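You operate a simulated robot arm through the tools that you are given. There is no shell and no other tool. Be economical: measure what you need, move in short steps, check, and stop when the job is done.

The job below is to be done with a simulated two-armed robot. You get a single attempt, and the scene is never put back.

TASK
Pick up the 10 MICRON filter element from the top of the exit guard with one hand, pass it to the other hand and put it on the bottom shelf of the tool rack. Set down upright: filter element.

The check looks at the end state, three seconds after you hand in, the way a careful person would. Anything else that was tipped, shoved, dropped, spilled or broken makes it a failure.

THE ROBOT
Two 7-joint arms with two-finger parallel grippers on one trunk, on a base that drives. Base frame: it is fixed to the floor where the robot stands at the start and does not move with it; the origin is under the middle of the robot, x ahead of it, y to its left, z up. Units: m, rad, N and s.
The left shoulder is at the start at [0.05, 0.209, 1.346], the right one opposite. With the tool pointing down near the work surface each hand reaches from about 0.26 to 0.92 m from the robot's upright axis, wherever it stands, measured 20 degrees to its own side. Places, roughly: bottom shelf of the tool rack [-0.7, -1.2, 0.3]. Payload 4.4 kg a hand.
The tool frame of a hand sits at the grasp point between the pads (the TCP): z along the fingers, y along the line on which they close. The tips reach 0.023 m beyond it. The gripper opens to 0.094 m. The fingers are 0.038 m wide and 0.01 m thick; the gripper's body (0.054 by 0.096 m) begins 0.039 m behind the TCP.
Orientation is that of the tool frame in the base frame, as [roll, pitch, yaw] about the fixed x, y, z axes, in that order (R = Rz(yaw) Ry(pitch) Rx(roll)). With the fingers straight down and closing along the base's y, the tool's x points along the base's -x, its y along +y and its z along -z.

THE INTERFACE
- The arms move only by the tool move_arm. It takes "left_moves", "right_moves" or both (then of equal length, played together; a hand with none holds still); each is a list of rows, each a list of 7 numbers: the shift along the tool's x, y, z in mm, then the turn, a rotation vector about the tool's x, y, z in degrees, then the finger opening in mm, from 0 to 94. In form: [[x, y, z, ax, ay, az, fingers], ...]. A call has 1 to 8 rows; each row is the pose to reach, as a shift and turn from the pose commanded when the call began, along the tool's axes at that moment. Each row takes 0.2 s and may step no farther than 0.05 m and 0.15 rad from the row before; otherwise, or with a gripper value out of range, the whole call is refused. Where a pose cannot be reached the arm comes as near as it can. A force on the tool above 40 N (or 10 N above the force at the start of the call, whichever is more), or a blocked arm, ends the call early, and 0.2 s more pass. Each finger travels about 0.108 m/s and halts on what it meets, pressing with about 44 N; the grip force reading is that of the motor and also rises with nothing between the fingers. The clock runs only during rows and for 0.2 s after the last one: add rows that repeat a pose to give the fingers time. The reply holds the time, the measured pose of the TCP, the force on the tool along the base axes, the opening and the grip force, in the units named above and with some noise, with the torque about the TCP (base axes, N m) and any sound that the robot's microphone picked up.
- Cameras (640 x 400 px; columns grow to the right, rows downward): "scene" is now at [0.1168, -0.0754, 1.5284]; the picture's right is [-0.85, -0.53, 0.00], its down [-0.24, 0.39, -0.89] and it looks along [0.47, -0.76, -0.46] (base axes); focal length 214 px, centre (320, 200). "left" rides on the left gripper at [0.087, -0.016, -0.074] in its tool frame; the picture's right is [0.18, 0.98, 0.00], its down [-0.58, 0.11, -0.81] and it looks along [-0.79, 0.15, 0.59] (tool axes); focal length 243 px, centre (320, 200). "right" rides on the right gripper at [0.086, 0.016, -0.074] in its tool frame; the picture's right is [-0.18, 0.98, 0.00], its down [-0.58, -0.11, -0.81] and it looks along [-0.79, -0.15, 0.59] (tool axes); focal length 243 px, centre (320, 200). There is no depth. A picture from a camera that has moved, and an enlarged one, comes with that camera's place and axes in the base frame and with its lens.
- grab_frame(camera): a new picture of that camera. The clock stands still meanwhile.
- raise_lower(by): slides the trunk up (or, below 0, down) by that many m; the arms and the scene camera ride with it, the base frame stays. It gives what a move gives, with no picture.
- steer(legs): drives the robot by 1 to 6 legs, each [ahead, left, turn to the left] in m, m and rad, along the robot's own axes; the way and the turn of a leg run together, so that a leg with both is an arc; at most 1.5 m and 3.142 rad a leg. The arms and the cameras ride along, it lands a little off, and it stops where it bumps. It gives what a move gives.
- pan_tilt(pan, tilt): turns the head with the scene camera to pan (to the left, within 1.396 rad either way) and tilt (down, from -0.506 to 1.204), counted from straight ahead of the robot. It gives what a move gives.
- enlarge(camera, box): a new picture of the part [left, top, right, bottom] of that camera's present view, enlarged. The clock stands still meanwhile.
- hand_in(): hands the job in; it is judged then, once.

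Work in short steps. Places have to be worked out from the pictures, the camera data and where the tool is seen: move nearer, look again, correct. Check each grasp and each placing, and mend what went wrong. You have 120 turns and 88 pictures in all, those below and enlarged ones among them. Open the grippers and draw the arms clear of the work before you hand the job in, unless the task says otherwise; then end with one line.

The tools are called as name(argument=value, ...) on one line, values as JSON. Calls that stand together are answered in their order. move_arm: Moves the arms, as the interface text tells. Its arguments: {"type":"object","properties":{"left_moves":{"type":"array","items":{"type":"array","items":{"type":"number"}}},"right_moves":{"type":"array","items":{"type":"array","items":{"type":"number"}}}},"required":[]} The other tools are called the same way: raise_lower (by) slides the trunk up or down; steer (legs) drives the base; pan_tilt (pan, tilt) turns the head that bears the scene camera; grab_frame (camera) takes a picture; enlarge (camera, box) takes an enlarged picture of a part of a camera's view; hand_in () hands the job in.

At the start:

```text
clock: 0.0
left_eef_pos: [0.502, -0.1002, 1.5288]
left_ee_rot: [-3.142, 0.0, -3.141]
left_ft_force: [-0.2, -0.2, 0.4]
left_ft_torque: [0.02, 0.02, 0.01]
left_opening: 0.0939
left_grasp_force: 0.0
right_eef_pos: [0.446, -0.5082, 1.459]
right_ee_rot: [3.142, 0.001, -3.139]
right_ft_force: [-0.5, -0.5, -0.1]
right_ft_torque: [-0.02, -0.02, -0.03]
right_opening: 0.0937
right_grasp_force: 0.1
trunk travel left (down, up): [-0.425, 0.138]
robot x, y, heading: [0.0026, -0.0015, 0.004]
head pan, tilt: [-1.016, 0.473]
```

scene: 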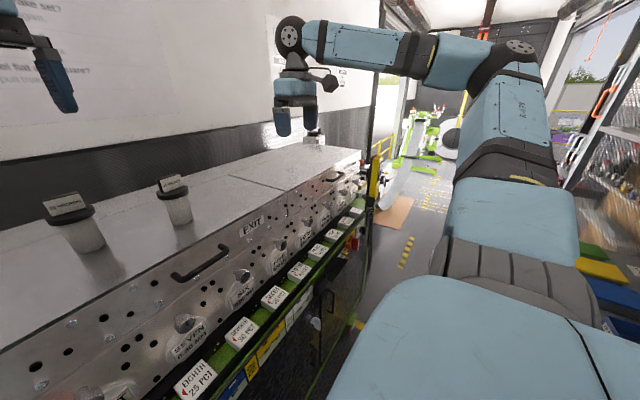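
right: 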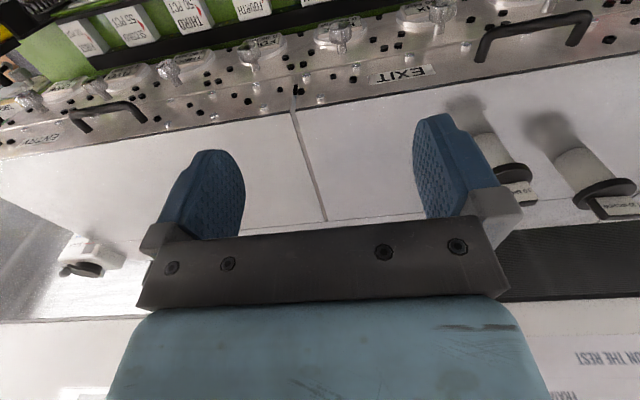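
left: 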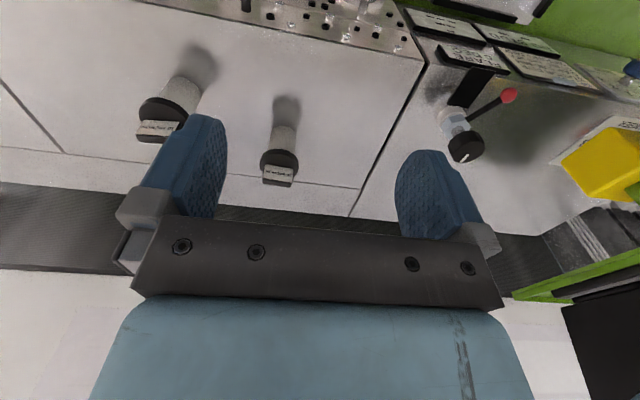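

Three filter elements with tags stand on the guard. I enlarge the views to read the tags.

enlarge(camera="scene", box=[30, 160, 210, 270])

enlarge(camera="left", box=[120, 70, 320, 195])

enlarge(camera="right", box=[440, 90, 640, 215])

```text
3.56 times, centred on (120, 215) of scene
camera zoom: at [0.1168, -0.0754, 1.5284], right [-0.85, -0.53, 0.0], down [-0.24, 0.39, -0.89], along [0.47, -0.76, -0.46], focal length 763 px, centre (1031, 147)
```

zoom: 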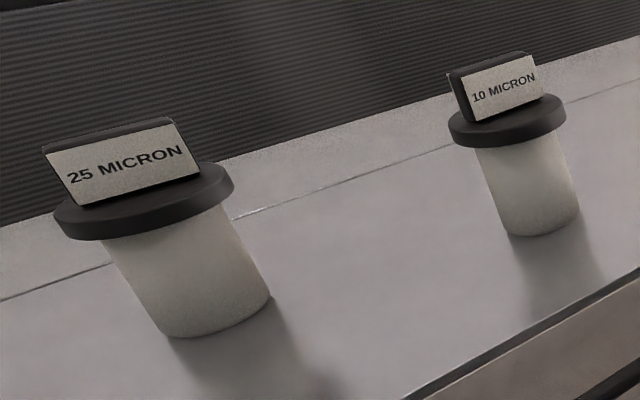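

```text
3.20 times, centred on (220, 132) of left
camera zoom: at [0.4157, -0.1158, 1.604], right [-0.18, 0.98, 0.0], down [0.58, 0.11, 0.81], along [0.79, 0.15, -0.59], focal length 776 px, centre (640, 416)
```

zoom: 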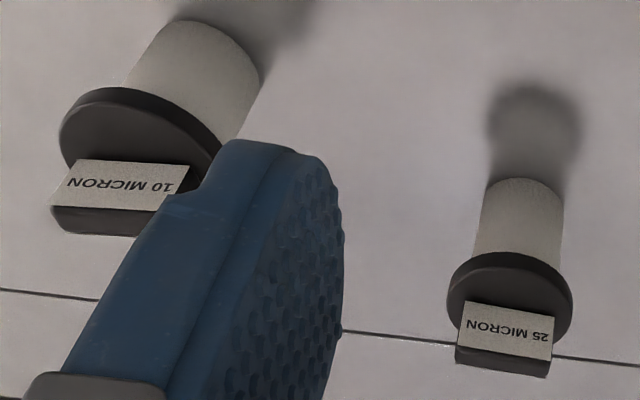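

```text
3.20 times, centred on (540, 152) of right
camera zoom: at [0.3586, -0.4919, 1.5332], right [0.18, 0.98, 0.0], down [0.58, -0.11, 0.81], along [0.79, -0.15, -0.59], focal length 776 px, centre (-384, 352)
```

zoom: 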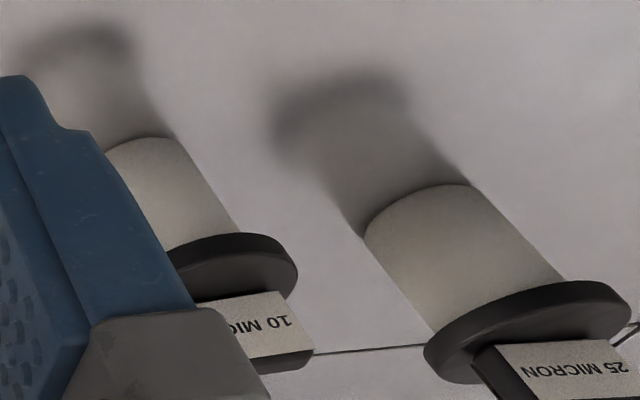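

The middle one is the 10 MICRON, flange about [0.643,-0.283,1.316], surface z≈1.237. Now I look toward the tool rack behind on the right.

pan_tilt(pan=-1.396, tilt=0.75)

grab_frame(camera="scene")

```text
clock: 0.8
left_eef_pos: [0.5011, -0.0983, 1.5296]
left_ee_rot: [-3.141, 0.0, 3.141]
left_ft_force: [-0.1, 1.5, -0.6]
left_ft_torque: [0.0, -0.01, 0.03]
left_opening: 0.0939
left_grasp_force: 0.0
right_eef_pos: [0.4451, -0.5073, 1.4576]
right_ee_rot: [3.141, 0.0, -3.14]
right_ft_force: [-0.7, 0.5, -0.2]
right_ft_torque: [-0.03, -0.02, -0.03]
right_opening: 0.0943
right_grasp_force: 0.0
trunk travel left (down, up): [-0.425, 0.138]
robot x, y, heading: [-0.0018, -0.0001, 0.001]
head pan, tilt: [-1.396, 0.75]
```

```text
81 pictures are left
camera scene: at [0.083, -0.0792, 1.504], right [-0.98, -0.17, 0.0], down [-0.12, 0.67, -0.73], along [0.13, -0.72, -0.68], focal length 214 px, centre (320, 200)
```

scene: 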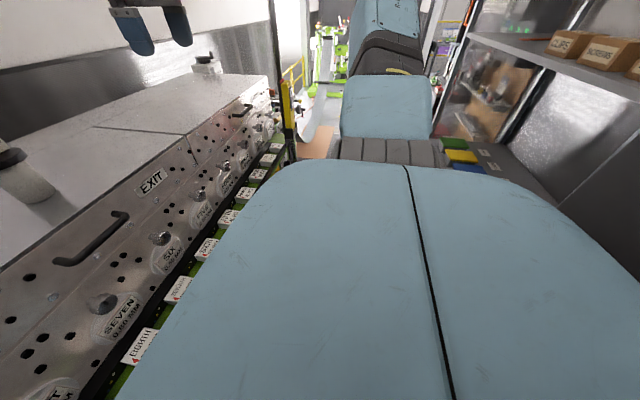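

The rack stands to the right-rear, seemingly facing +x. I turn the base about 0.7 rad to the right (the hands are well above the guard) to see the rack properly before choosing the grasp.

steer(legs=[[0, 0, -0.7]])

grab_frame(camera="scene")

```text
clock: 3.1
left_eef_pos: [0.3189, -0.3981, 1.5298]
left_ee_rot: [-3.141, 0.001, 2.442]
left_ft_force: [0.1, -0.2, 0.0]
left_ft_torque: [0.0, -0.02, -0.01]
left_opening: 0.0939
left_grasp_force: 0.0
right_eef_pos: [0.0131, -0.6745, 1.4591]
right_ee_rot: [3.14, 0.001, 2.441]
right_ft_force: [-0.3, -0.7, 0.5]
right_ft_torque: [-0.01, 0.0, -0.01]
right_opening: 0.0941
right_grasp_force: 0.0
trunk travel left (down, up): [-0.425, 0.138]
robot x, y, heading: [-0.0005, 0.0018, -0.7]
head pan, tilt: [-1.396, 0.75]
```

```text
80 pictures are left
camera scene: at [0.0114, -0.1126, 1.504], right [-0.86, 0.5, 0.0], down [0.34, 0.59, -0.73], along [-0.37, -0.63, -0.68], focal length 214 px, centre (320, 200)
```

scene: 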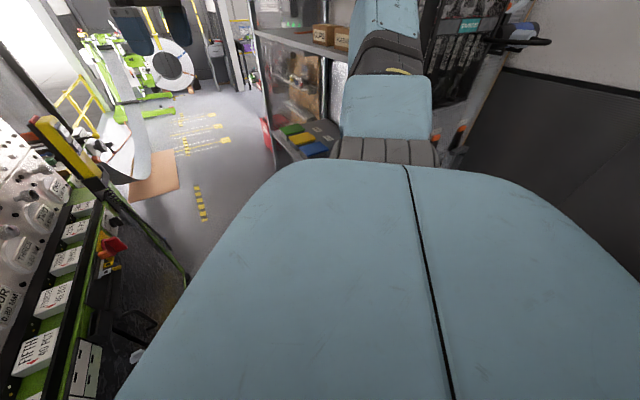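

The right upper arm blocks the view; I yaw the right hand by ~68° so its own camera looks at the rack.

move_arm(right_moves=[[0, 0, 0, 0, 0, 8.5, 94], [0, 0, 0, 0, 0, 17, 94], [0, 0, 0, 0, 0, 25.5, 94], [0, 0, 0, 0, 0, 34, 94], [0, 0, 0, 0, 0, 42.5, 94], [0, 0, 0, 0, 0, 51, 94], [0, 0, 0, 0, 0, 59.5, 94], [0, 0, 0, 0, 0, 68, 94]])

grab_frame(camera="right")

```text
clock: 4.9
left_eef_pos: [0.3194, -0.3983, 1.5294]
left_ee_rot: [3.141, 0.001, 2.442]
left_ft_force: [-0.9, -0.2, -0.1]
left_ft_torque: [0.01, -0.03, 0.0]
left_opening: 0.0942
left_grasp_force: 0.0
right_eef_pos: [0.0135, -0.6752, 1.4589]
right_ee_rot: [3.141, 0.0, 1.25]
right_ft_force: [-0.2, 0.9, 0.6]
right_ft_torque: [-0.03, -0.01, 0.02]
right_opening: 0.0942
right_grasp_force: 0.0
trunk travel left (down, up): [-0.425, 0.138]
robot x, y, heading: [0.0015, 0.003, -0.705]
head pan, tilt: [-1.396, 0.75]
```

```text
79 pictures are left
camera right: at [0.0556, -0.5985, 1.5334], right [0.88, -0.48, 0.0], down [-0.29, -0.52, 0.81], along [-0.39, -0.71, -0.59], focal length 243 px, centre (320, 200)
```

right: 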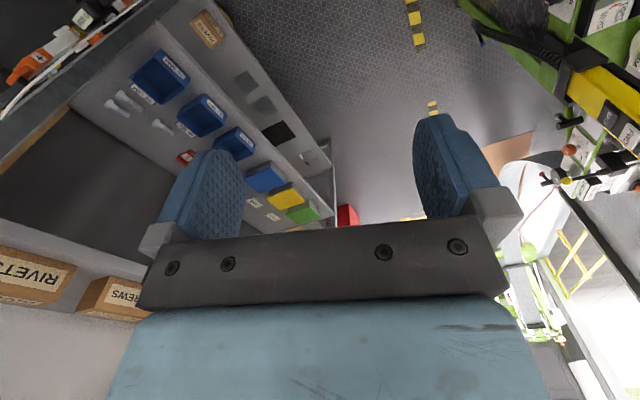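

The hand camera sees the rack's three shelves. I enlarge it for details of the bottom one.

enlarge(camera="right", box=[60, 0, 380, 240])

```text
1.67 times, centred on (220, 120) of right
camera zoom: at [0.0556, -0.5985, 1.5334], right [0.88, -0.48, 0.0], down [-0.29, -0.52, 0.81], along [-0.39, -0.71, -0.59], focal length 404 px, centre (487, 333)
```

zoom: 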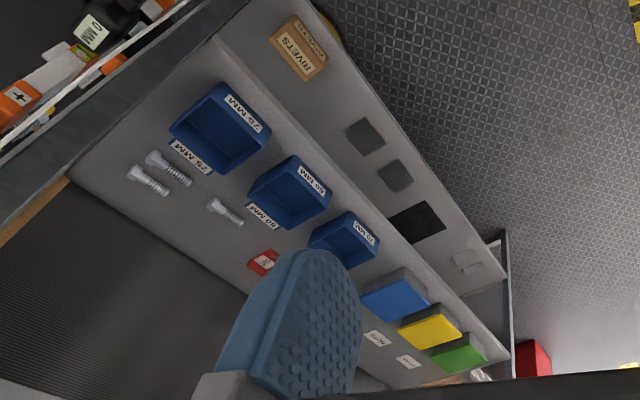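

Rack: front edge x≈-0.48, bottom shelf z≈0.3, middle z≈0.70, so about 0.37 m clearance. Plan: the right hand grips the body from the right side, camera up. The left hand takes the flange rim at a tilt and later places it. I turn back and orient the right hand.

steer(legs=[[0, 0, 0.7]])

move_arm(right_moves=[[0, 0, 0, 0, 0, 8, 94], [0, 0, 0, 0, 0, 16, 94], [0, 0, 0, 0, 0, 22, 94]])

move_arm(right_moves=[[0, 0, 0, 0, 8, 0, 94], [0, 0, 0, 0, 16, 0, 94], [0, 0, 0, 0, 24, 0, 94], [0, 0, 0, 0, 32, 0, 94], [0, 0, 0, 0, 40, 0, 94], [0, 0, 0, 0, 48, 0, 94], [0, 0, 0, 0, 56, 0, 94], [0, 0, 0, 0, 64, 0, 94]])

pan_tilt(pan=-0.6, tilt=0.4)

grab_frame(camera="scene")

grab_frame(camera="right")

```text
clock: 7.2
left_eef_pos: [0.5019, -0.0994, 1.5289]
left_ee_rot: [-3.14, 0.0, -3.139]
left_ft_force: [-0.3, 0.2, 0.2]
left_ft_torque: [0.0, -0.01, 0.03]
left_opening: 0.0942
left_grasp_force: 0.0
right_eef_pos: [0.4461, -0.5081, 1.4597]
right_ee_rot: [3.141, -0.001, 1.957]
right_ft_force: [0.2, 0.5, 0.3]
right_ft_torque: [-0.01, 0.03, 0.05]
right_opening: 0.0941
right_grasp_force: 0.2
trunk travel left (down, up): [-0.425, 0.138]
robot x, y, heading: [0.0025, 0.0009, 0.003]
head pan, tilt: [-1.396, 0.75]
```

```text
clock: 8.0
left_eef_pos: [0.5019, -0.0983, 1.5282]
left_ee_rot: [-3.14, 0.0, -3.141]
left_ft_force: [1.0, -1.4, -0.5]
left_ft_torque: [0.0, 0.02, 0.01]
left_opening: 0.0942
left_grasp_force: 0.1
right_eef_pos: [0.4458, -0.5073, 1.4589]
right_ee_rot: [-3.141, -0.001, 1.568]
right_ft_force: [-0.3, -0.2, 0.3]
right_ft_torque: [-0.03, 0.02, 0.02]
right_opening: 0.0942
right_grasp_force: 0.0
trunk travel left (down, up): [-0.425, 0.138]
robot x, y, heading: [-0.0017, -0.0003, -0.0]
head pan, tilt: [-1.396, 0.75]
```

```text
clock: 9.8
left_eef_pos: [0.5021, -0.0993, 1.5286]
left_ee_rot: [3.141, 0.0, -3.139]
left_ft_force: [0.5, -0.9, 0.9]
left_ft_torque: [0.01, -0.01, 0.0]
left_opening: 0.0942
left_grasp_force: 0.1
right_eef_pos: [0.4486, -0.5085, 1.4583]
right_ee_rot: [-3.139, -1.119, 1.572]
right_ft_force: [-1.1, 0.2, -0.1]
right_ft_torque: [0.01, -0.02, -0.01]
right_opening: 0.0944
right_grasp_force: 0.0
trunk travel left (down, up): [-0.425, 0.138]
robot x, y, heading: [0.0039, -0.0035, 0.002]
head pan, tilt: [-1.396, 0.75]
```

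```text
clock: 10.9
left_eef_pos: [0.5016, -0.0988, 1.5286]
left_ee_rot: [3.14, -0.001, -3.14]
left_ft_force: [-0.5, -0.7, 0.4]
left_ft_torque: [0.01, -0.01, 0.01]
left_opening: 0.0938
left_grasp_force: 0.0
right_eef_pos: [0.4459, -0.5071, 1.4592]
right_ee_rot: [3.141, -1.118, 1.571]
right_ft_force: [-0.6, -1.1, -0.2]
right_ft_torque: [0.01, -0.03, 0.0]
right_opening: 0.0938
right_grasp_force: 0.1
trunk travel left (down, up): [-0.425, 0.138]
robot x, y, heading: [0.0028, 0.0008, 0.001]
head pan, tilt: [-0.6, 0.4]
```

```text
77 pictures are left
camera scene: at [0.145, -0.05, 1.535], right [-0.56, -0.83, 0.0], down [-0.32, 0.22, -0.92], along [0.76, -0.52, -0.39], focal length 214 px, centre (320, 200)
```

scene: 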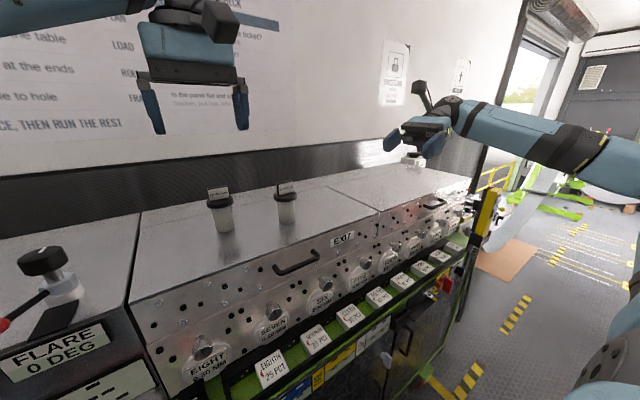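

```text
76 pictures are left
camera right: at [0.4623, -0.5369, 1.5686], right [0.98, -0.08, -0.17], down [-0.11, -0.98, -0.17], along [-0.15, 0.18, -0.97], focal length 243 px, centre (320, 200)
```

right: 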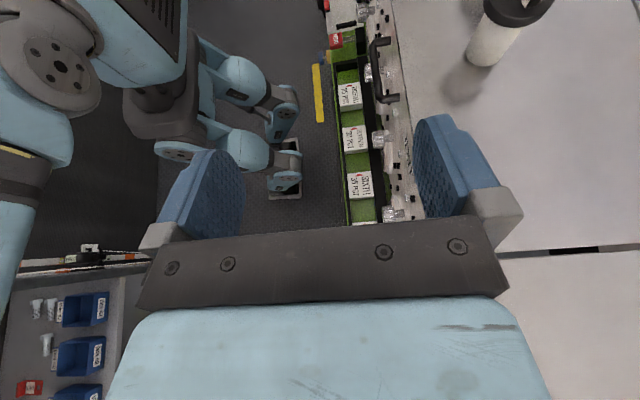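

The right hand reached the orientation with the camera on top. I enlarge the filter for a second triangulation.

enlarge(camera="scene", box=[190, 165, 350, 265])

grab_frame(camera="left")

```text
4.00 times, centred on (270, 215) of scene
camera zoom: at [0.145, -0.05, 1.535], right [-0.56, -0.83, 0.0], down [-0.32, 0.22, -0.92], along [0.76, -0.52, -0.39], focal length 858 px, centre (520, 140)
```

zoom: 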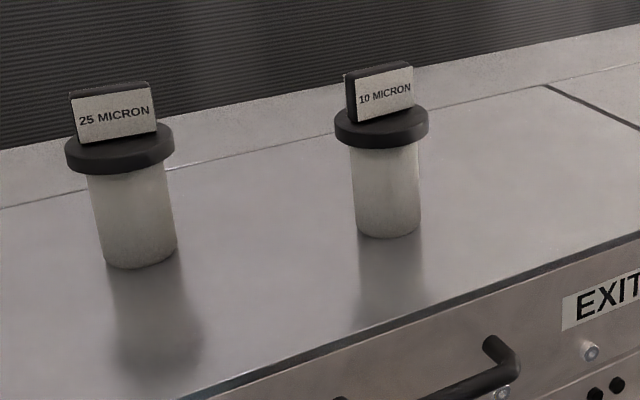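

```text
74 pictures are left
camera left: at [0.416, -0.1154, 1.604], right [-0.19, 0.98, 0.0], down [0.58, 0.11, 0.81], along [0.79, 0.15, -0.59], focal length 243 px, centre (320, 200)
```

left: 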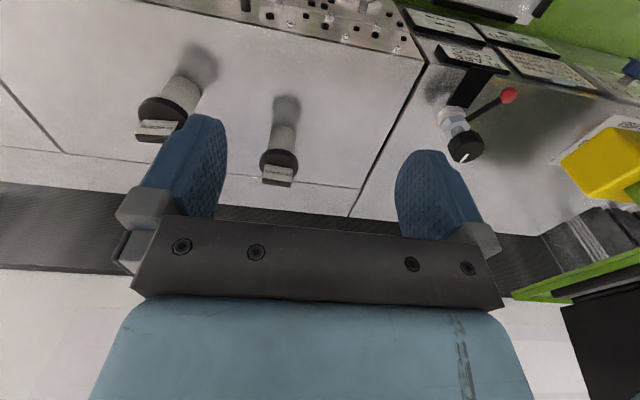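

Flange centre ≈ (0.642,-0.281,1.317), surface ≈1.239, body ≈1.24–1.31. I level the right hand to 13° below horizontal.

move_arm(right_moves=[[0, 0, 0, 0, 6.5, 0, 94], [0, 0, 0, 0, 13, 0, 94]])

move_arm(right_moves=[[-20, 33, 23, 0, 0, 0, 94], [-41, 65, 46, 0, 0, 0, 94], [-61, 98, 69, 0, 0, 0, 94], [-82, 131, 92, 0, 0, 0, 94], [-102, 163, 115, 0, 0, 0, 94], [-123, 196, 138, 0, 0, 0, 94]])

grab_frame(camera="right")

grab_frame(camera="scene")

```text
clock: 11.5
left_eef_pos: [0.4962, -0.0957, 1.531]
left_ee_rot: [-3.138, 0.005, -3.139]
left_ft_force: [-0.8, 1.5, 0.4]
left_ft_torque: [-0.07, -0.1, -0.02]
left_opening: 0.0937
left_grasp_force: 0.1
right_eef_pos: [0.4354, -0.5009, 1.479]
right_ee_rot: [2.949, -1.252, 1.75]
right_ft_force: [2.4, 0.5, -6.0]
right_ft_torque: [0.35, 0.08, 0.16]
right_opening: 0.0942
right_grasp_force: 0.1
right hand out of reach, approached as far as the arm can: row 2
trunk travel left (down, up): [-0.425, 0.138]
robot x, y, heading: [0.0012, 0.0038, 0.002]
head pan, tilt: [-0.6, 0.4]
```

```text
clock: 12.9
left_eef_pos: [0.5024, -0.0993, 1.5287]
left_ee_rot: [-3.141, -0.002, -3.139]
left_ft_force: [0.6, -0.1, -0.7]
left_ft_torque: [-0.01, 0.03, 0.0]
left_opening: 0.0942
left_grasp_force: 0.1
right_eef_pos: [0.5778, -0.4118, 1.331]
right_ee_rot: [3.114, -1.185, 1.572]
right_ft_force: [-0.4, 0.8, -0.4]
right_ft_torque: [0.0, -0.01, 0.01]
right_opening: 0.0938
right_grasp_force: 0.0
right hand out of reach, approached as far as the arm can: row 3, 4, 5, 6
trunk travel left (down, up): [-0.425, 0.138]
robot x, y, heading: [-0.0023, 0.0003, 0.002]
head pan, tilt: [-0.6, 0.4]
```

```text
73 pictures are left
camera right: at [0.5918, -0.449, 1.4387], right [0.98, -0.09, -0.16], down [-0.13, -0.96, -0.24], along [-0.13, 0.25, -0.96], focal length 243 px, centre (320, 200)
```

right: 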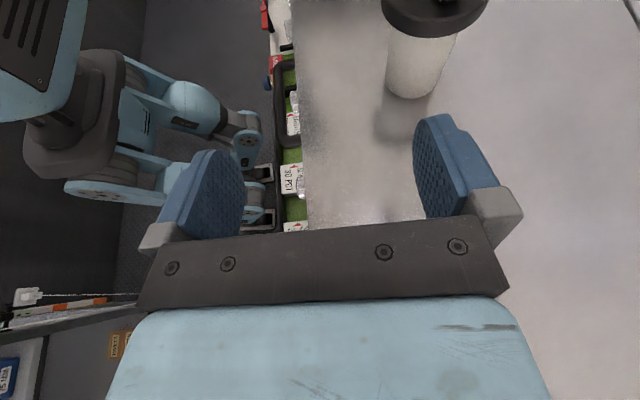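

```text
72 pictures are left
camera scene: at [0.1459, -0.0497, 1.535], right [-0.56, -0.83, 0.0], down [-0.32, 0.22, -0.92], along [0.76, -0.52, -0.39], focal length 214 px, centre (320, 200)
```

scene: 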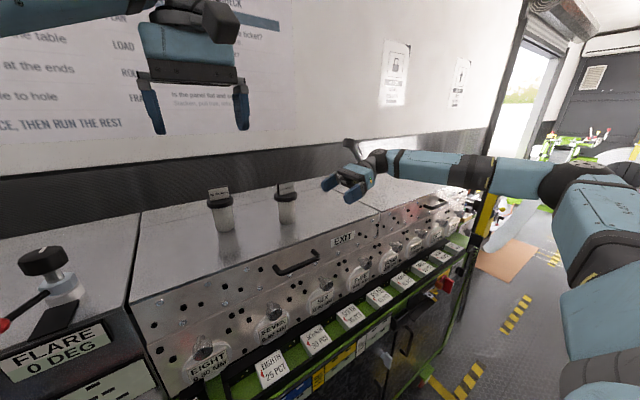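

The right hand is out of reach at this base spot. I pull it back and up a little, then drive the base 0.12 m forward and 0.17 m to the right (floor room ahead looks like ~0.3 m).

move_arm(right_moves=[[20, -40, 0, 0, 0, 0, 94], [50, -80, -10, 0, 0, 0, 94]])

steer(legs=[[0.12, -0.17, 0]])

```text
refused: row 2 steps farther than a row can; nothing moved
```

```text
clock: 15.1
left_eef_pos: [0.5894, -0.267, 1.5289]
left_ee_rot: [3.141, 0.003, -3.134]
left_ft_force: [0.1, -0.7, 0.3]
left_ft_torque: [-0.03, -0.03, -0.02]
left_opening: 0.0939
left_grasp_force: 0.1
right_eef_pos: [0.6656, -0.5802, 1.3316]
right_ee_rot: [3.108, -1.184, 1.583]
right_ft_force: [-0.2, -0.3, -0.5]
right_ft_torque: [-0.03, -0.03, -0.01]
right_opening: 0.0938
right_grasp_force: 0.0
trunk travel left (down, up): [-0.425, 0.138]
robot x, y, heading: [0.0896, -0.1718, 0.008]
head pan, tilt: [-0.6, 0.4]
```

The base came to (0.09,-0.17). Now I bring the right hand to a pre-grasp to the right of the filter, levelling it by 9°.

move_arm(right_moves=[[9, -6, 37, 0, 2.5, 0, 94], [18, -12, 74, 0, 5, 0, 94], [27, -18, 111, 0, 7, 0, 94], [35, -24, 148, 0, 9, 0, 94]])

grab_frame(camera="right")

grab_frame(camera="scene")

```text
clock: 16.1
left_eef_pos: [0.5908, -0.2664, 1.5301]
left_ee_rot: [-3.139, 0.001, -3.135]
left_ft_force: [0.0, 0.3, 0.5]
left_ft_torque: [-0.01, 0.01, 0.01]
left_opening: 0.0943
left_grasp_force: 0.1
right_eef_pos: [0.5995, -0.444, 1.3425]
right_ee_rot: [3.076, -1.257, 1.586]
right_ft_force: [-0.8, 0.1, 0.4]
right_ft_torque: [-0.01, 0.03, -0.03]
right_opening: 0.0937
right_grasp_force: 0.0
right hand out of reach, approached as far as the arm can: row 1, 2, 3, 4
trunk travel left (down, up): [-0.425, 0.138]
robot x, y, heading: [0.0876, -0.173, 0.001]
head pan, tilt: [-0.6, 0.4]
```

```text
71 pictures are left
camera right: at [0.6121, -0.49, 1.4463], right [0.98, -0.1, -0.16], down [-0.15, -0.94, -0.31], along [-0.11, 0.32, -0.94], focal length 243 px, centre (320, 200)
```

right: 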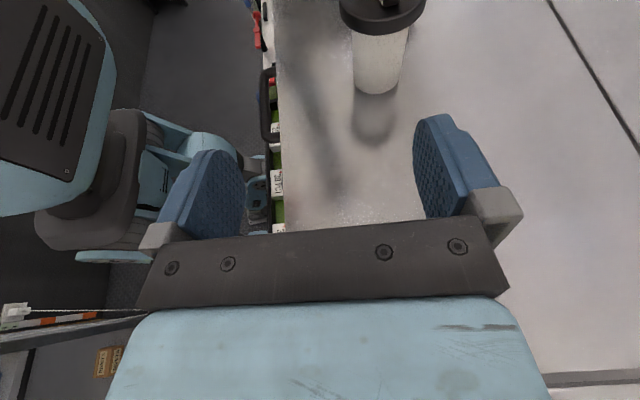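

```text
70 pictures are left
camera scene: at [0.2329, -0.2194, 1.5353], right [-0.56, -0.83, 0.0], down [-0.32, 0.22, -0.92], along [0.76, -0.52, -0.39], focal length 214 px, centre (320, 200)
```

scene: 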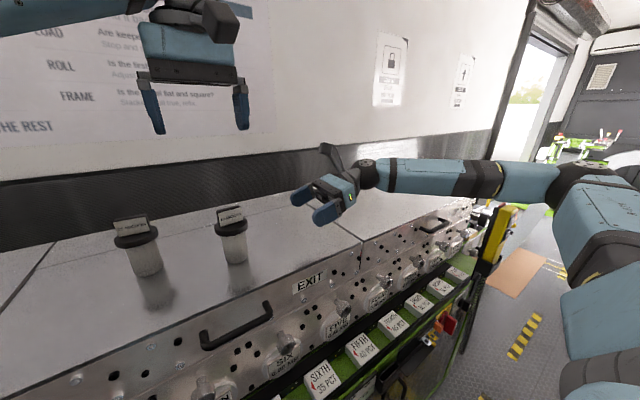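

The limit seems to be a joint limit, not extension (only 0.46 m from the shoulder). I try pointing the hand more diagonally, turning it 30° clockwise seen from above.

move_arm(right_moves=[[0, 0, -5, -7.1, 0, 2.3, 94], [0, 0, -10, -14.2, 0, 4.6, 94], [0, 0, -15, -21.4, 0, 7, 94], [0, 0, -20, -28.5, 0, 9.3, 94]])

```text
clock: 17.1
left_eef_pos: [0.59, -0.2668, 1.5304]
left_ee_rot: [-3.141, 0.002, -3.134]
left_ft_force: [-0.1, -0.3, -0.2]
left_ft_torque: [-0.04, -0.02, -0.02]
left_opening: 0.0939
left_grasp_force: 0.0
right_eef_pos: [0.5977, -0.4635, 1.3487]
right_ee_rot: [3.088, -1.269, 1.052]
right_ft_force: [-0.1, 0.2, -0.6]
right_ft_torque: [0.03, 0.0, 0.0]
right_opening: 0.094
right_grasp_force: 0.1
trunk travel left (down, up): [-0.425, 0.138]
robot x, y, heading: [0.0896, -0.1738, 0.009]
head pan, tilt: [-0.6, 0.4]
```

Reached. Now I move to the pre-grasp ≈(0.582,-0.373,1.31) along this diagonal, levelling 4°.

move_arm(right_moves=[[-5, -21, 25, 0, 1.5, 0, 94], [-10, -42, 50, 0, 3, 0, 94], [-16, -63, 75, 0, 4, 0, 94]])

grab_frame(camera="right")

enlarge(camera="scene", box=[100, 150, 400, 340])

```text
clock: 17.9
left_eef_pos: [0.5918, -0.2666, 1.5287]
left_ee_rot: [-3.138, 0.0, -3.135]
left_ft_force: [-0.7, 1.1, -1.2]
left_ft_torque: [0.01, 0.01, -0.01]
left_opening: 0.0941
left_grasp_force: 0.0
right_eef_pos: [0.582, -0.3738, 1.3087]
right_ee_rot: [3.078, -1.337, 1.063]
right_ft_force: [-0.3, -0.2, -0.2]
right_ft_torque: [0.03, 0.04, 0.0]
right_opening: 0.094
right_grasp_force: 0.1
trunk travel left (down, up): [-0.425, 0.138]
robot x, y, heading: [0.0858, -0.1708, 0.008]
head pan, tilt: [-0.6, 0.4]
```

```text
69 pictures are left
camera right: at [0.5672, -0.4262, 1.4098], right [0.81, -0.57, -0.16], down [-0.58, -0.72, -0.38], along [0.1, 0.4, -0.91], focal length 243 px, centre (320, 200)
```

right: 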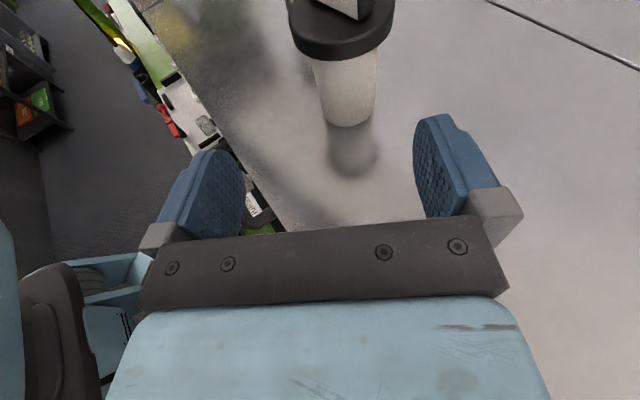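

```text
2.11 times, centred on (250, 245) of scene
camera zoom: at [0.2349, -0.22, 1.535], right [-0.56, -0.83, 0.0], down [-0.32, 0.22, -0.92], along [0.76, -0.52, -0.39], focal length 452 px, centre (467, 105)
```

zoom: 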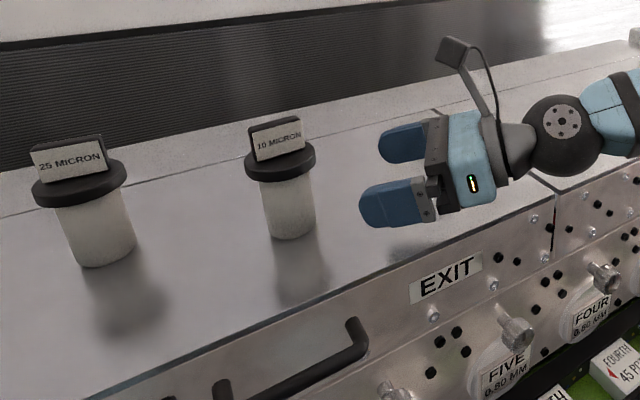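

The hand is well aligned. The right camera puts the filter ~15 mm to the tool's +y side, ~107 mm ahead. I shift laterally 14 mm and advance 60 mm, then re-check.

move_arm(right_moves=[[0, 14, 0, 0, 0, 0, 94], [-1, 14, 30, 0, 0, 0, 94], [-2, 14, 60, 0, 0, 0, 94]])

grab_frame(camera="right")

enlarge(camera="scene", box=[150, 180, 310, 280])

```text
clock: 18.7
left_eef_pos: [0.5918, -0.2665, 1.5282]
left_ee_rot: [-3.14, 0.0, -3.134]
left_ft_force: [0.0, 0.3, 0.3]
left_ft_torque: [0.01, 0.01, 0.01]
left_opening: 0.094
left_grasp_force: 0.0
right_eef_pos: [0.6253, -0.3315, 1.2939]
right_ee_rot: [3.073, -1.335, 1.068]
right_ft_force: [0.3, -0.2, -0.3]
right_ft_torque: [0.03, -0.02, 0.0]
right_opening: 0.094
right_grasp_force: 0.0
trunk travel left (down, up): [-0.425, 0.138]
robot x, y, heading: [0.0887, -0.1722, 0.007]
head pan, tilt: [-0.6, 0.4]
```

```text
67 pictures are left
camera right: at [0.61, -0.3842, 1.3952], right [0.81, -0.57, -0.16], down [-0.58, -0.72, -0.38], along [0.1, 0.4, -0.91], focal length 243 px, centre (320, 200)
```

right: 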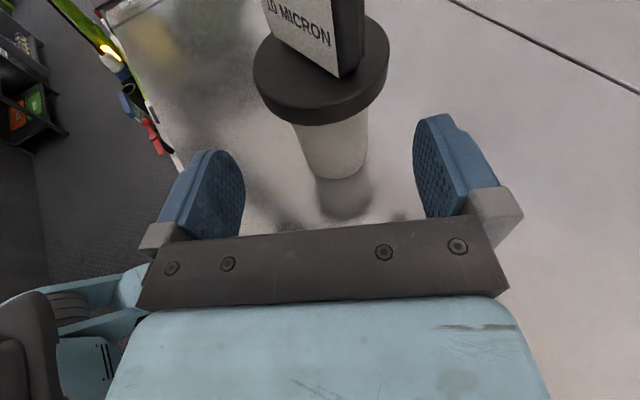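

```text
4.00 times, centred on (230, 230) of scene
camera zoom: at [0.2344, -0.2195, 1.535], right [-0.56, -0.83, 0.0], down [-0.32, 0.22, -0.92], along [0.76, -0.52, -0.39], focal length 858 px, centre (680, 80)
```

zoom: 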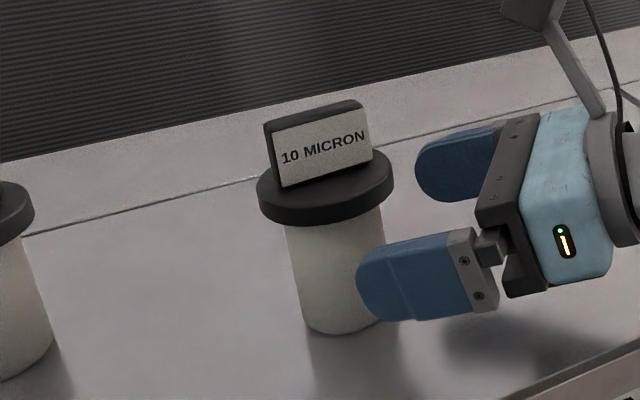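

Aligned to within ~4 mm. I advance the last 42 mm, lower slightly, then close.

move_arm(right_moves=[[-4, 4, 20, 0, 0, 0, 94], [-6, 4, 42, 0, 0, 0, 94]])

enlarge(camera="scene", box=[150, 180, 310, 280])

grab_frame(camera="right")

```text
clock: 19.3
left_eef_pos: [0.5915, -0.2662, 1.5291]
left_ee_rot: [-3.139, -0.002, -3.135]
left_ft_force: [0.6, 0.3, -0.2]
left_ft_torque: [-0.02, -0.06, -0.02]
left_opening: 0.094
left_grasp_force: 0.2
right_eef_pos: [0.6511, -0.3015, 1.2779]
right_ee_rot: [3.077, -1.335, 1.063]
right_ft_force: [-0.3, -0.2, 0.5]
right_ft_torque: [-0.04, -0.03, 0.01]
right_opening: 0.0939
right_grasp_force: 0.1
trunk travel left (down, up): [-0.425, 0.138]
robot x, y, heading: [0.0921, -0.1719, 0.006]
head pan, tilt: [-0.6, 0.4]
```

```text
4.00 times, centred on (230, 230) of scene
camera zoom: at [0.2344, -0.2197, 1.535], right [-0.56, -0.83, 0.0], down [-0.32, 0.22, -0.92], along [0.76, -0.52, -0.39], focal length 858 px, centre (680, 80)
```

zoom: 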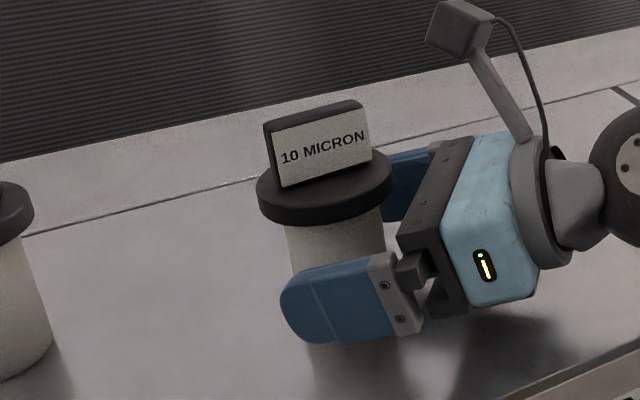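

```text
64 pictures are left
camera right: at [0.6345, -0.3536, 1.3795], right [0.81, -0.57, -0.16], down [-0.58, -0.72, -0.38], along [0.1, 0.4, -0.91], focal length 243 px, centre (320, 200)
```

right: 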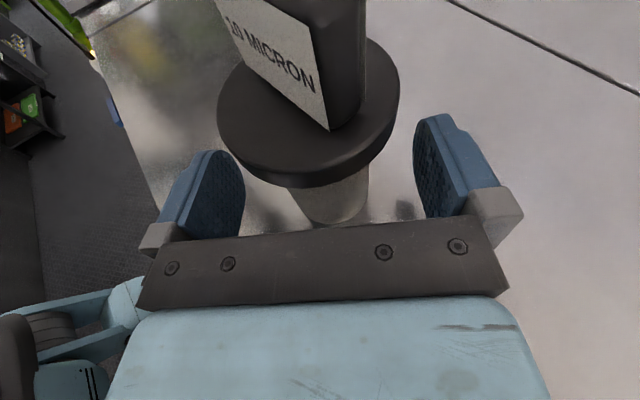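

TCP is within ~7 mm of the filter axis. I close the fingers.

move_arm(right_moves=[[0, 0, 4, 0, 0, 0, 60], [0, 0, 4, 0, 0, 0, 30], [0, 0, 4, 0, 0, 0, 20], [0, 0, 4, 0, 0, 0, 20]])

enlarge(camera="scene", box=[150, 180, 310, 280])

```text
clock: 20.3
left_eef_pos: [0.5895, -0.268, 1.5291]
left_ee_rot: [-3.141, 0.001, -3.135]
left_ft_force: [0.4, 0.9, 0.4]
left_ft_torque: [0.0, 0.01, -0.01]
left_opening: 0.0939
left_grasp_force: 0.1
right_eef_pos: [0.6514, -0.2986, 1.2775]
right_ee_rot: [3.075, -1.337, 1.067]
right_ft_force: [-0.3, -0.4, 1.8]
right_ft_torque: [0.07, 0.04, 0.0]
right_opening: 0.0463
right_grasp_force: 44.2
trunk travel left (down, up): [-0.425, 0.138]
robot x, y, heading: [0.088, -0.1727, 0.003]
head pan, tilt: [-0.6, 0.4]
```

```text
4.00 times, centred on (230, 230) of scene
camera zoom: at [0.2333, -0.2209, 1.5351], right [-0.56, -0.83, 0.0], down [-0.32, 0.22, -0.92], along [0.76, -0.52, -0.39], focal length 858 px, centre (680, 80)
```

zoom: 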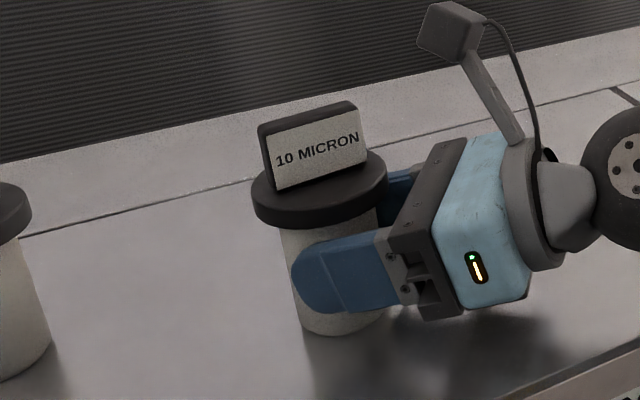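

Gripped (46 mm, 44 N). First I move the left hand 250 mm to the left out of the way, then lift the filter.

move_arm(left_moves=[[0, 50, 0, 0, 0, 0, 94], [0, 100, 0, 0, 0, 0, 94], [0, 150, 0, 0, 0, 0, 94], [0, 200, 0, 0, 0, 0, 94], [0, 250, 0, 0, 0, 0, 94]])

move_arm(right_moves=[[10, 0, -2, 0, 0, 0, 20], [39, 0, -9, 0, 0, 0, 20], [78, 1, -19, 0, 0, 0, 20], [117, 2, -28, 0, 0, 0, 20]])

grab_frame(camera="scene")

```text
clock: 21.5
left_eef_pos: [0.586, -0.0121, 1.529]
left_ee_rot: [-3.141, 0.001, -3.134]
left_ft_force: [0.4, 0.5, 0.0]
left_ft_torque: [-0.05, -0.06, -0.01]
left_opening: 0.0939
left_grasp_force: 0.1
right_eef_pos: [0.6515, -0.2967, 1.2774]
right_ee_rot: [3.069, -1.334, 1.072]
right_ft_force: [-0.4, 0.0, -0.3]
right_ft_torque: [-0.03, 0.03, -0.03]
right_opening: 0.0462
right_grasp_force: 44.1
trunk travel left (down, up): [-0.425, 0.138]
robot x, y, heading: [0.0869, -0.1715, 0.004]
head pan, tilt: [-0.6, 0.4]
```

```text
clock: 22.5
left_eef_pos: [0.587, -0.0135, 1.5294]
left_ee_rot: [-3.141, 0.003, -3.134]
left_ft_force: [0.3, -0.2, -0.1]
left_ft_torque: [-0.01, 0.01, -0.01]
left_opening: 0.0939
left_grasp_force: 0.2
right_eef_pos: [0.6512, -0.2967, 1.3979]
right_ee_rot: [3.072, -1.334, 1.066]
right_ft_force: [0.1, 0.4, -1.5]
right_ft_torque: [-0.03, 0.0, -0.01]
right_opening: 0.0463
right_grasp_force: 44.1
trunk travel left (down, up): [-0.425, 0.138]
robot x, y, heading: [0.0849, -0.1727, 0.006]
head pan, tilt: [-0.6, 0.4]
```

```text
62 pictures are left
camera scene: at [0.2324, -0.2197, 1.5352], right [-0.56, -0.83, 0.0], down [-0.32, 0.22, -0.92], along [0.76, -0.52, -0.39], focal length 214 px, centre (320, 200)
```

scene: 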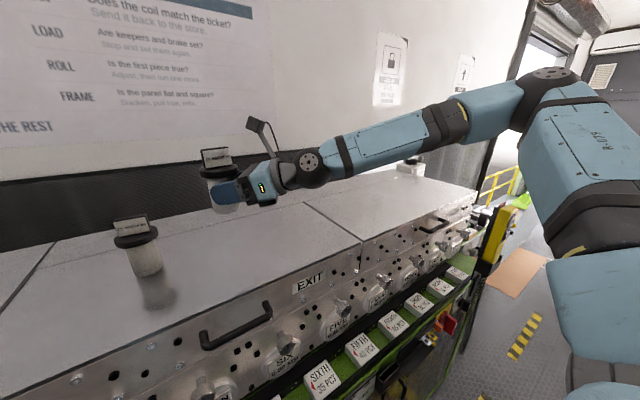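

The filter is lifted clear. Now I yaw the left hand counterclockwise 90° and then tilt it to point right-down.

move_arm(left_moves=[[0, 0, 0, 0, 0, -8, 94], [0, 0, 0, 0, 0, -16, 94], [0, 0, 0, 0, 0, -24, 94], [0, 0, 0, 0, 0, -32, 94], [0, 0, 0, 0, 0, -40, 94], [0, 0, 0, 0, 0, -48, 94], [0, 0, 0, 0, 0, -56, 94], [0, 0, 0, 0, 0, -64, 94]])

move_arm(left_moves=[[0, 0, 0, 0, 0, -8, 94], [0, 0, 0, 0, 0, -16, 94], [0, 0, 0, 0, 0, -26, 94]])

```text
clock: 24.3
left_eef_pos: [0.5884, -0.0176, 1.5285]
left_ee_rot: [3.139, -0.001, -2.015]
left_ft_force: [0.2, 0.5, -0.4]
left_ft_torque: [-0.03, -0.03, 0.0]
left_opening: 0.094
left_grasp_force: 0.1
right_eef_pos: [0.6523, -0.2982, 1.3964]
right_ee_rot: [3.077, -1.337, 1.067]
right_ft_force: [-0.2, 0.3, -0.7]
right_ft_torque: [-0.04, 0.01, 0.0]
right_opening: 0.0465
right_grasp_force: 44.4
trunk travel left (down, up): [-0.425, 0.138]
robot x, y, heading: [0.0855, -0.1724, 0.005]
head pan, tilt: [-0.6, 0.4]
```

```text
refused: row 3 steps farther than a row can; nothing moved
```

Tool x points at -115°; I turn 14° more to -101° and tilt 40°.

move_arm(left_moves=[[0, 0, 0, 0, 0, -7, 94], [0, 0, 0, 0, 0, -14, 94]])

move_arm(left_moves=[[0, 0, 0, 0, 8, 0, 94], [0, 0, 0, 0, 16, 0, 94], [0, 0, 0, 0, 24, 0, 94], [0, 0, 0, 0, 32, 0, 94], [0, 0, 0, 0, 40, 0, 94]])

grab_frame(camera="left")

```text
clock: 24.9
left_eef_pos: [0.5883, -0.018, 1.5293]
left_ee_rot: [-3.141, 0.001, -1.771]
left_ft_force: [0.9, -0.9, -0.6]
left_ft_torque: [0.0, -0.01, -0.04]
left_opening: 0.094
left_grasp_force: 0.1
right_eef_pos: [0.6516, -0.2981, 1.3971]
right_ee_rot: [3.078, -1.337, 1.066]
right_ft_force: [0.4, 0.3, -0.7]
right_ft_torque: [-0.03, 0.02, 0.03]
right_opening: 0.0465
right_grasp_force: 43.9
trunk travel left (down, up): [-0.425, 0.138]
robot x, y, heading: [0.0857, -0.173, 0.012]
head pan, tilt: [-0.6, 0.4]
```

```text
clock: 26.1
left_eef_pos: [0.5731, -0.0177, 1.5395]
left_ee_rot: [-3.118, -0.693, -1.786]
left_ft_force: [0.6, 0.2, 0.1]
left_ft_torque: [0.0, 0.0, 0.02]
left_opening: 0.0939
left_grasp_force: 0.1
right_eef_pos: [0.6387, -0.2972, 1.4038]
right_ee_rot: [3.032, -1.343, 1.108]
right_ft_force: [1.4, 1.2, -1.2]
right_ft_torque: [-0.03, -0.01, -0.02]
right_opening: 0.0463
right_grasp_force: 43.6
trunk travel left (down, up): [-0.425, 0.138]
robot x, y, heading: [0.0912, -0.1699, 0.01]
head pan, tilt: [-0.6, 0.4]
heard: click
```

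```text
61 pictures are left
camera left: at [0.5829, -0.0394, 1.653], right [-0.99, 0.06, 0.1], down [0.08, 0.97, 0.25], along [-0.08, 0.25, -0.96], focal length 243 px, centre (320, 200)
```

left: 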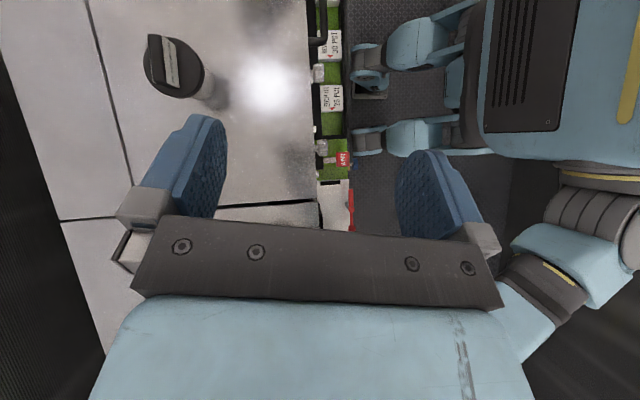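

A click was heard and both hands shifted ~13 mm: something probably touched, perhaps the left arm against the wall. I look left.

pan_tilt(pan=0.3, tilt=0.2)

grab_frame(camera="scene")

```text
clock: 27.3
left_eef_pos: [0.5713, -0.0147, 1.538]
left_ee_rot: [-3.119, -0.695, -1.786]
left_ft_force: [-0.3, -0.1, 0.1]
left_ft_torque: [-0.01, 0.02, 0.02]
left_opening: 0.094
left_grasp_force: 0.0
right_eef_pos: [0.6378, -0.2969, 1.4052]
right_ee_rot: [3.023, -1.341, 1.117]
right_ft_force: [0.0, 0.1, -1.5]
right_ft_torque: [-0.02, 0.03, 0.01]
right_opening: 0.0461
right_grasp_force: 43.9
trunk travel left (down, up): [-0.425, 0.138]
robot x, y, heading: [0.0889, -0.1711, 0.009]
head pan, tilt: [0.3, 0.201]
```

```text
60 pictures are left
camera scene: at [0.2291, -0.1398, 1.5556], right [0.3, -0.95, 0.0], down [-0.18, -0.06, -0.98], along [0.94, 0.3, -0.19], focal length 214 px, centre (320, 200)
```

scene: 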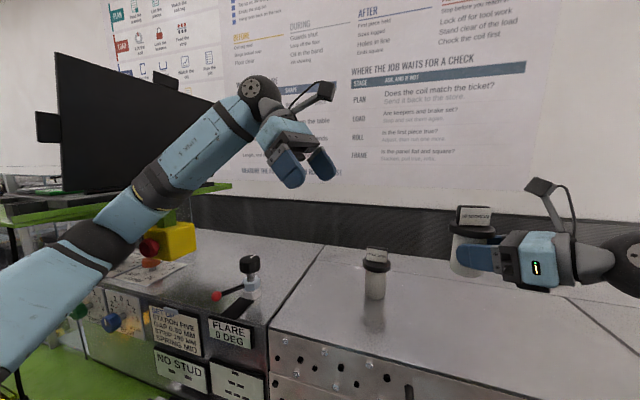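

The left wrist or forearm is likely close to the back wall. I back the base off 0.1 m, which moves both arms away from wall and monitor.

steer(legs=[[-0.1, 0, 0]])

grab_frame(camera="scene")

```text
clock: 28.1
left_eef_pos: [0.5665, -0.0132, 1.5354]
left_ee_rot: [-3.12, -0.697, -1.779]
left_ft_force: [0.4, -0.4, -0.5]
left_ft_torque: [-0.02, 0.02, -0.02]
left_opening: 0.0939
left_grasp_force: 0.0
right_eef_pos: [0.632, -0.2961, 1.3981]
right_ee_rot: [3.067, -1.338, 1.076]
right_ft_force: [0.2, 0.0, -1.8]
right_ft_torque: [0.02, 0.0, 0.04]
right_opening: 0.0461
right_grasp_force: 44.3
trunk travel left (down, up): [-0.425, 0.138]
robot x, y, heading: [0.0698, -0.1732, 0.008]
head pan, tilt: [0.3, 0.201]
stopped in leg 1: the robot was blocked; the commanded pose is now the measured one
```

```text
59 pictures are left
camera scene: at [0.2247, -0.1406, 1.5536], right [0.31, -0.95, 0.0], down [-0.19, -0.06, -0.98], along [0.93, 0.3, -0.2], focal length 214 px, centre (320, 200)
```

scene: 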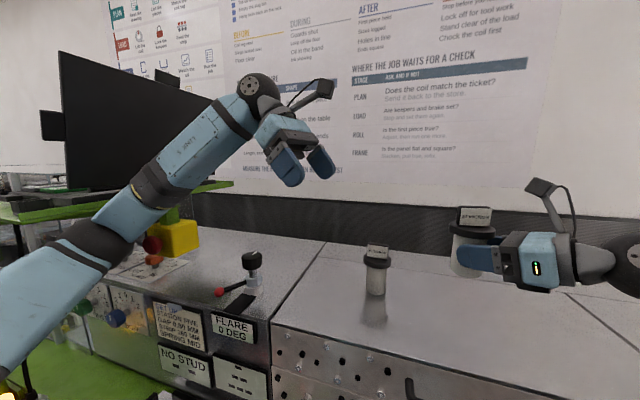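

Backing was blocked, so something near the robot is in contact, possibly the left elbow. I look further left and down.

pan_tilt(pan=1.2, tilt=0.6)

grab_frame(camera="scene")

grab_frame(camera="left")

grab_frame(camera="right")

```text
clock: 29.3
left_eef_pos: [0.5657, -0.0142, 1.536]
left_ee_rot: [-3.121, -0.697, -1.783]
left_ft_force: [0.2, 0.4, -0.6]
left_ft_torque: [-0.03, 0.01, -0.01]
left_opening: 0.0939
left_grasp_force: 0.1
right_eef_pos: [0.6315, -0.2959, 1.4]
right_ee_rot: [3.061, -1.337, 1.084]
right_ft_force: [0.3, 0.3, -0.1]
right_ft_torque: [-0.04, 0.01, 0.04]
right_opening: 0.046
right_grasp_force: 44.1
trunk travel left (down, up): [-0.425, 0.138]
robot x, y, heading: [0.0704, -0.17, 0.011]
head pan, tilt: [1.201, 0.6]
```

```text
58 pictures are left
camera scene: at [0.1667, -0.0849, 1.5173], right [0.94, -0.35, 0.0], down [-0.2, -0.53, -0.83], along [0.29, 0.77, -0.56], focal length 214 px, centre (320, 200)
```

scene: 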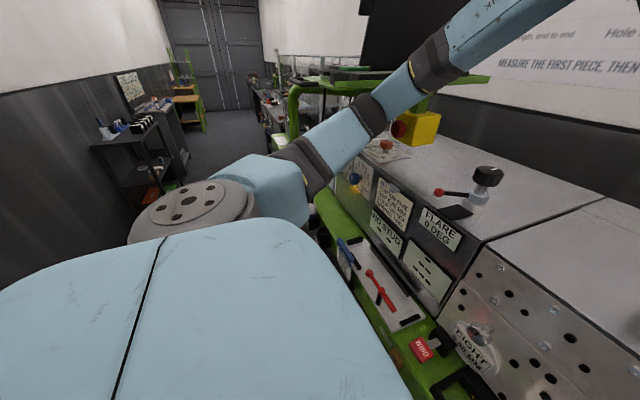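

```text
57 pictures are left
camera left: at [0.5765, -0.0355, 1.6497], right [-0.99, 0.06, 0.1], down [0.08, 0.97, 0.24], along [-0.09, 0.25, -0.96], focal length 243 px, centre (320, 200)
```

left: 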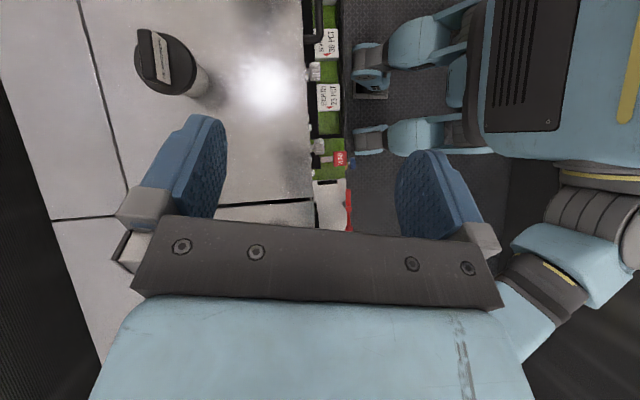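

```text
56 pictures are left
camera right: at [0.6151, -0.3478, 1.5005], right [0.81, -0.57, -0.16], down [-0.58, -0.72, -0.38], along [0.1, 0.4, -0.91], focal length 243 px, centre (320, 200)
```

right: 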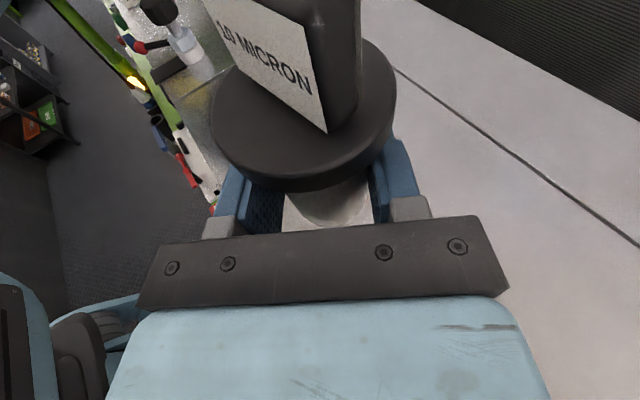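

The left forearm passes right beside the yellow box and green frame and may rest on them. I reverse the tilt along the same path to free it.

move_arm(left_moves=[[0, 0, 0, 0, -8, 0, 94], [0, 0, 0, 0, -16, 0, 94], [0, 0, 0, 0, -24, 0, 94], [0, 0, 0, 0, -32, 0, 94], [0, 0, 0, 0, -40, 0, 94]])

grab_frame(camera="scene")

```text
clock: 30.5
left_eef_pos: [0.5697, -0.0174, 1.5354]
left_ee_rot: [-3.129, 0.006, -1.77]
left_ft_force: [0.3, -0.5, -0.3]
left_ft_torque: [0.03, 0.0, -0.01]
left_opening: 0.0942
left_grasp_force: 0.0
right_eef_pos: [0.6339, -0.2991, 1.3964]
right_ee_rot: [3.076, -1.337, 1.066]
right_ft_force: [-1.1, 0.0, -1.1]
right_ft_torque: [-0.02, -0.01, -0.01]
right_opening: 0.046
right_grasp_force: 43.5
trunk travel left (down, up): [-0.425, 0.138]
robot x, y, heading: [0.0728, -0.1684, 0.011]
head pan, tilt: [1.201, 0.6]
```

```text
55 pictures are left
camera scene: at [0.1705, -0.0877, 1.517], right [0.94, -0.35, 0.0], down [-0.2, -0.53, -0.83], along [0.29, 0.77, -0.56], focal length 214 px, centre (320, 200)
```

scene: 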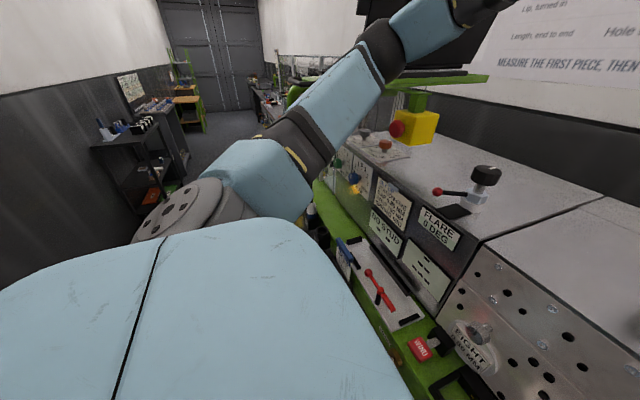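

I check the yellow box with its red button for any change.

enlarge(camera="scene", box=[300, 60, 500, 185])

```text
3.20 times, centred on (400, 122) of scene
camera zoom: at [0.1705, -0.0877, 1.517], right [0.94, -0.35, 0.0], down [-0.2, -0.53, -0.83], along [0.29, 0.77, -0.56], focal length 686 px, centre (64, 448)
```

zoom: 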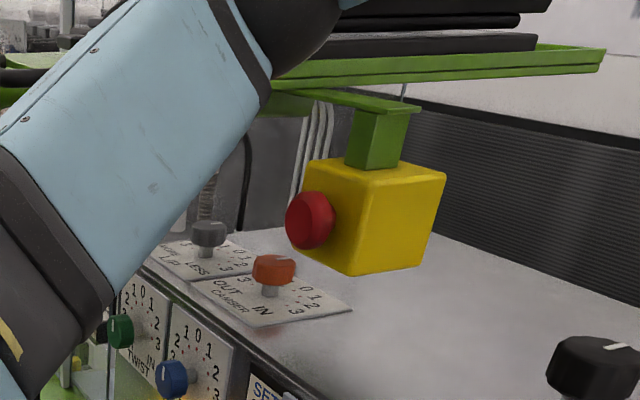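

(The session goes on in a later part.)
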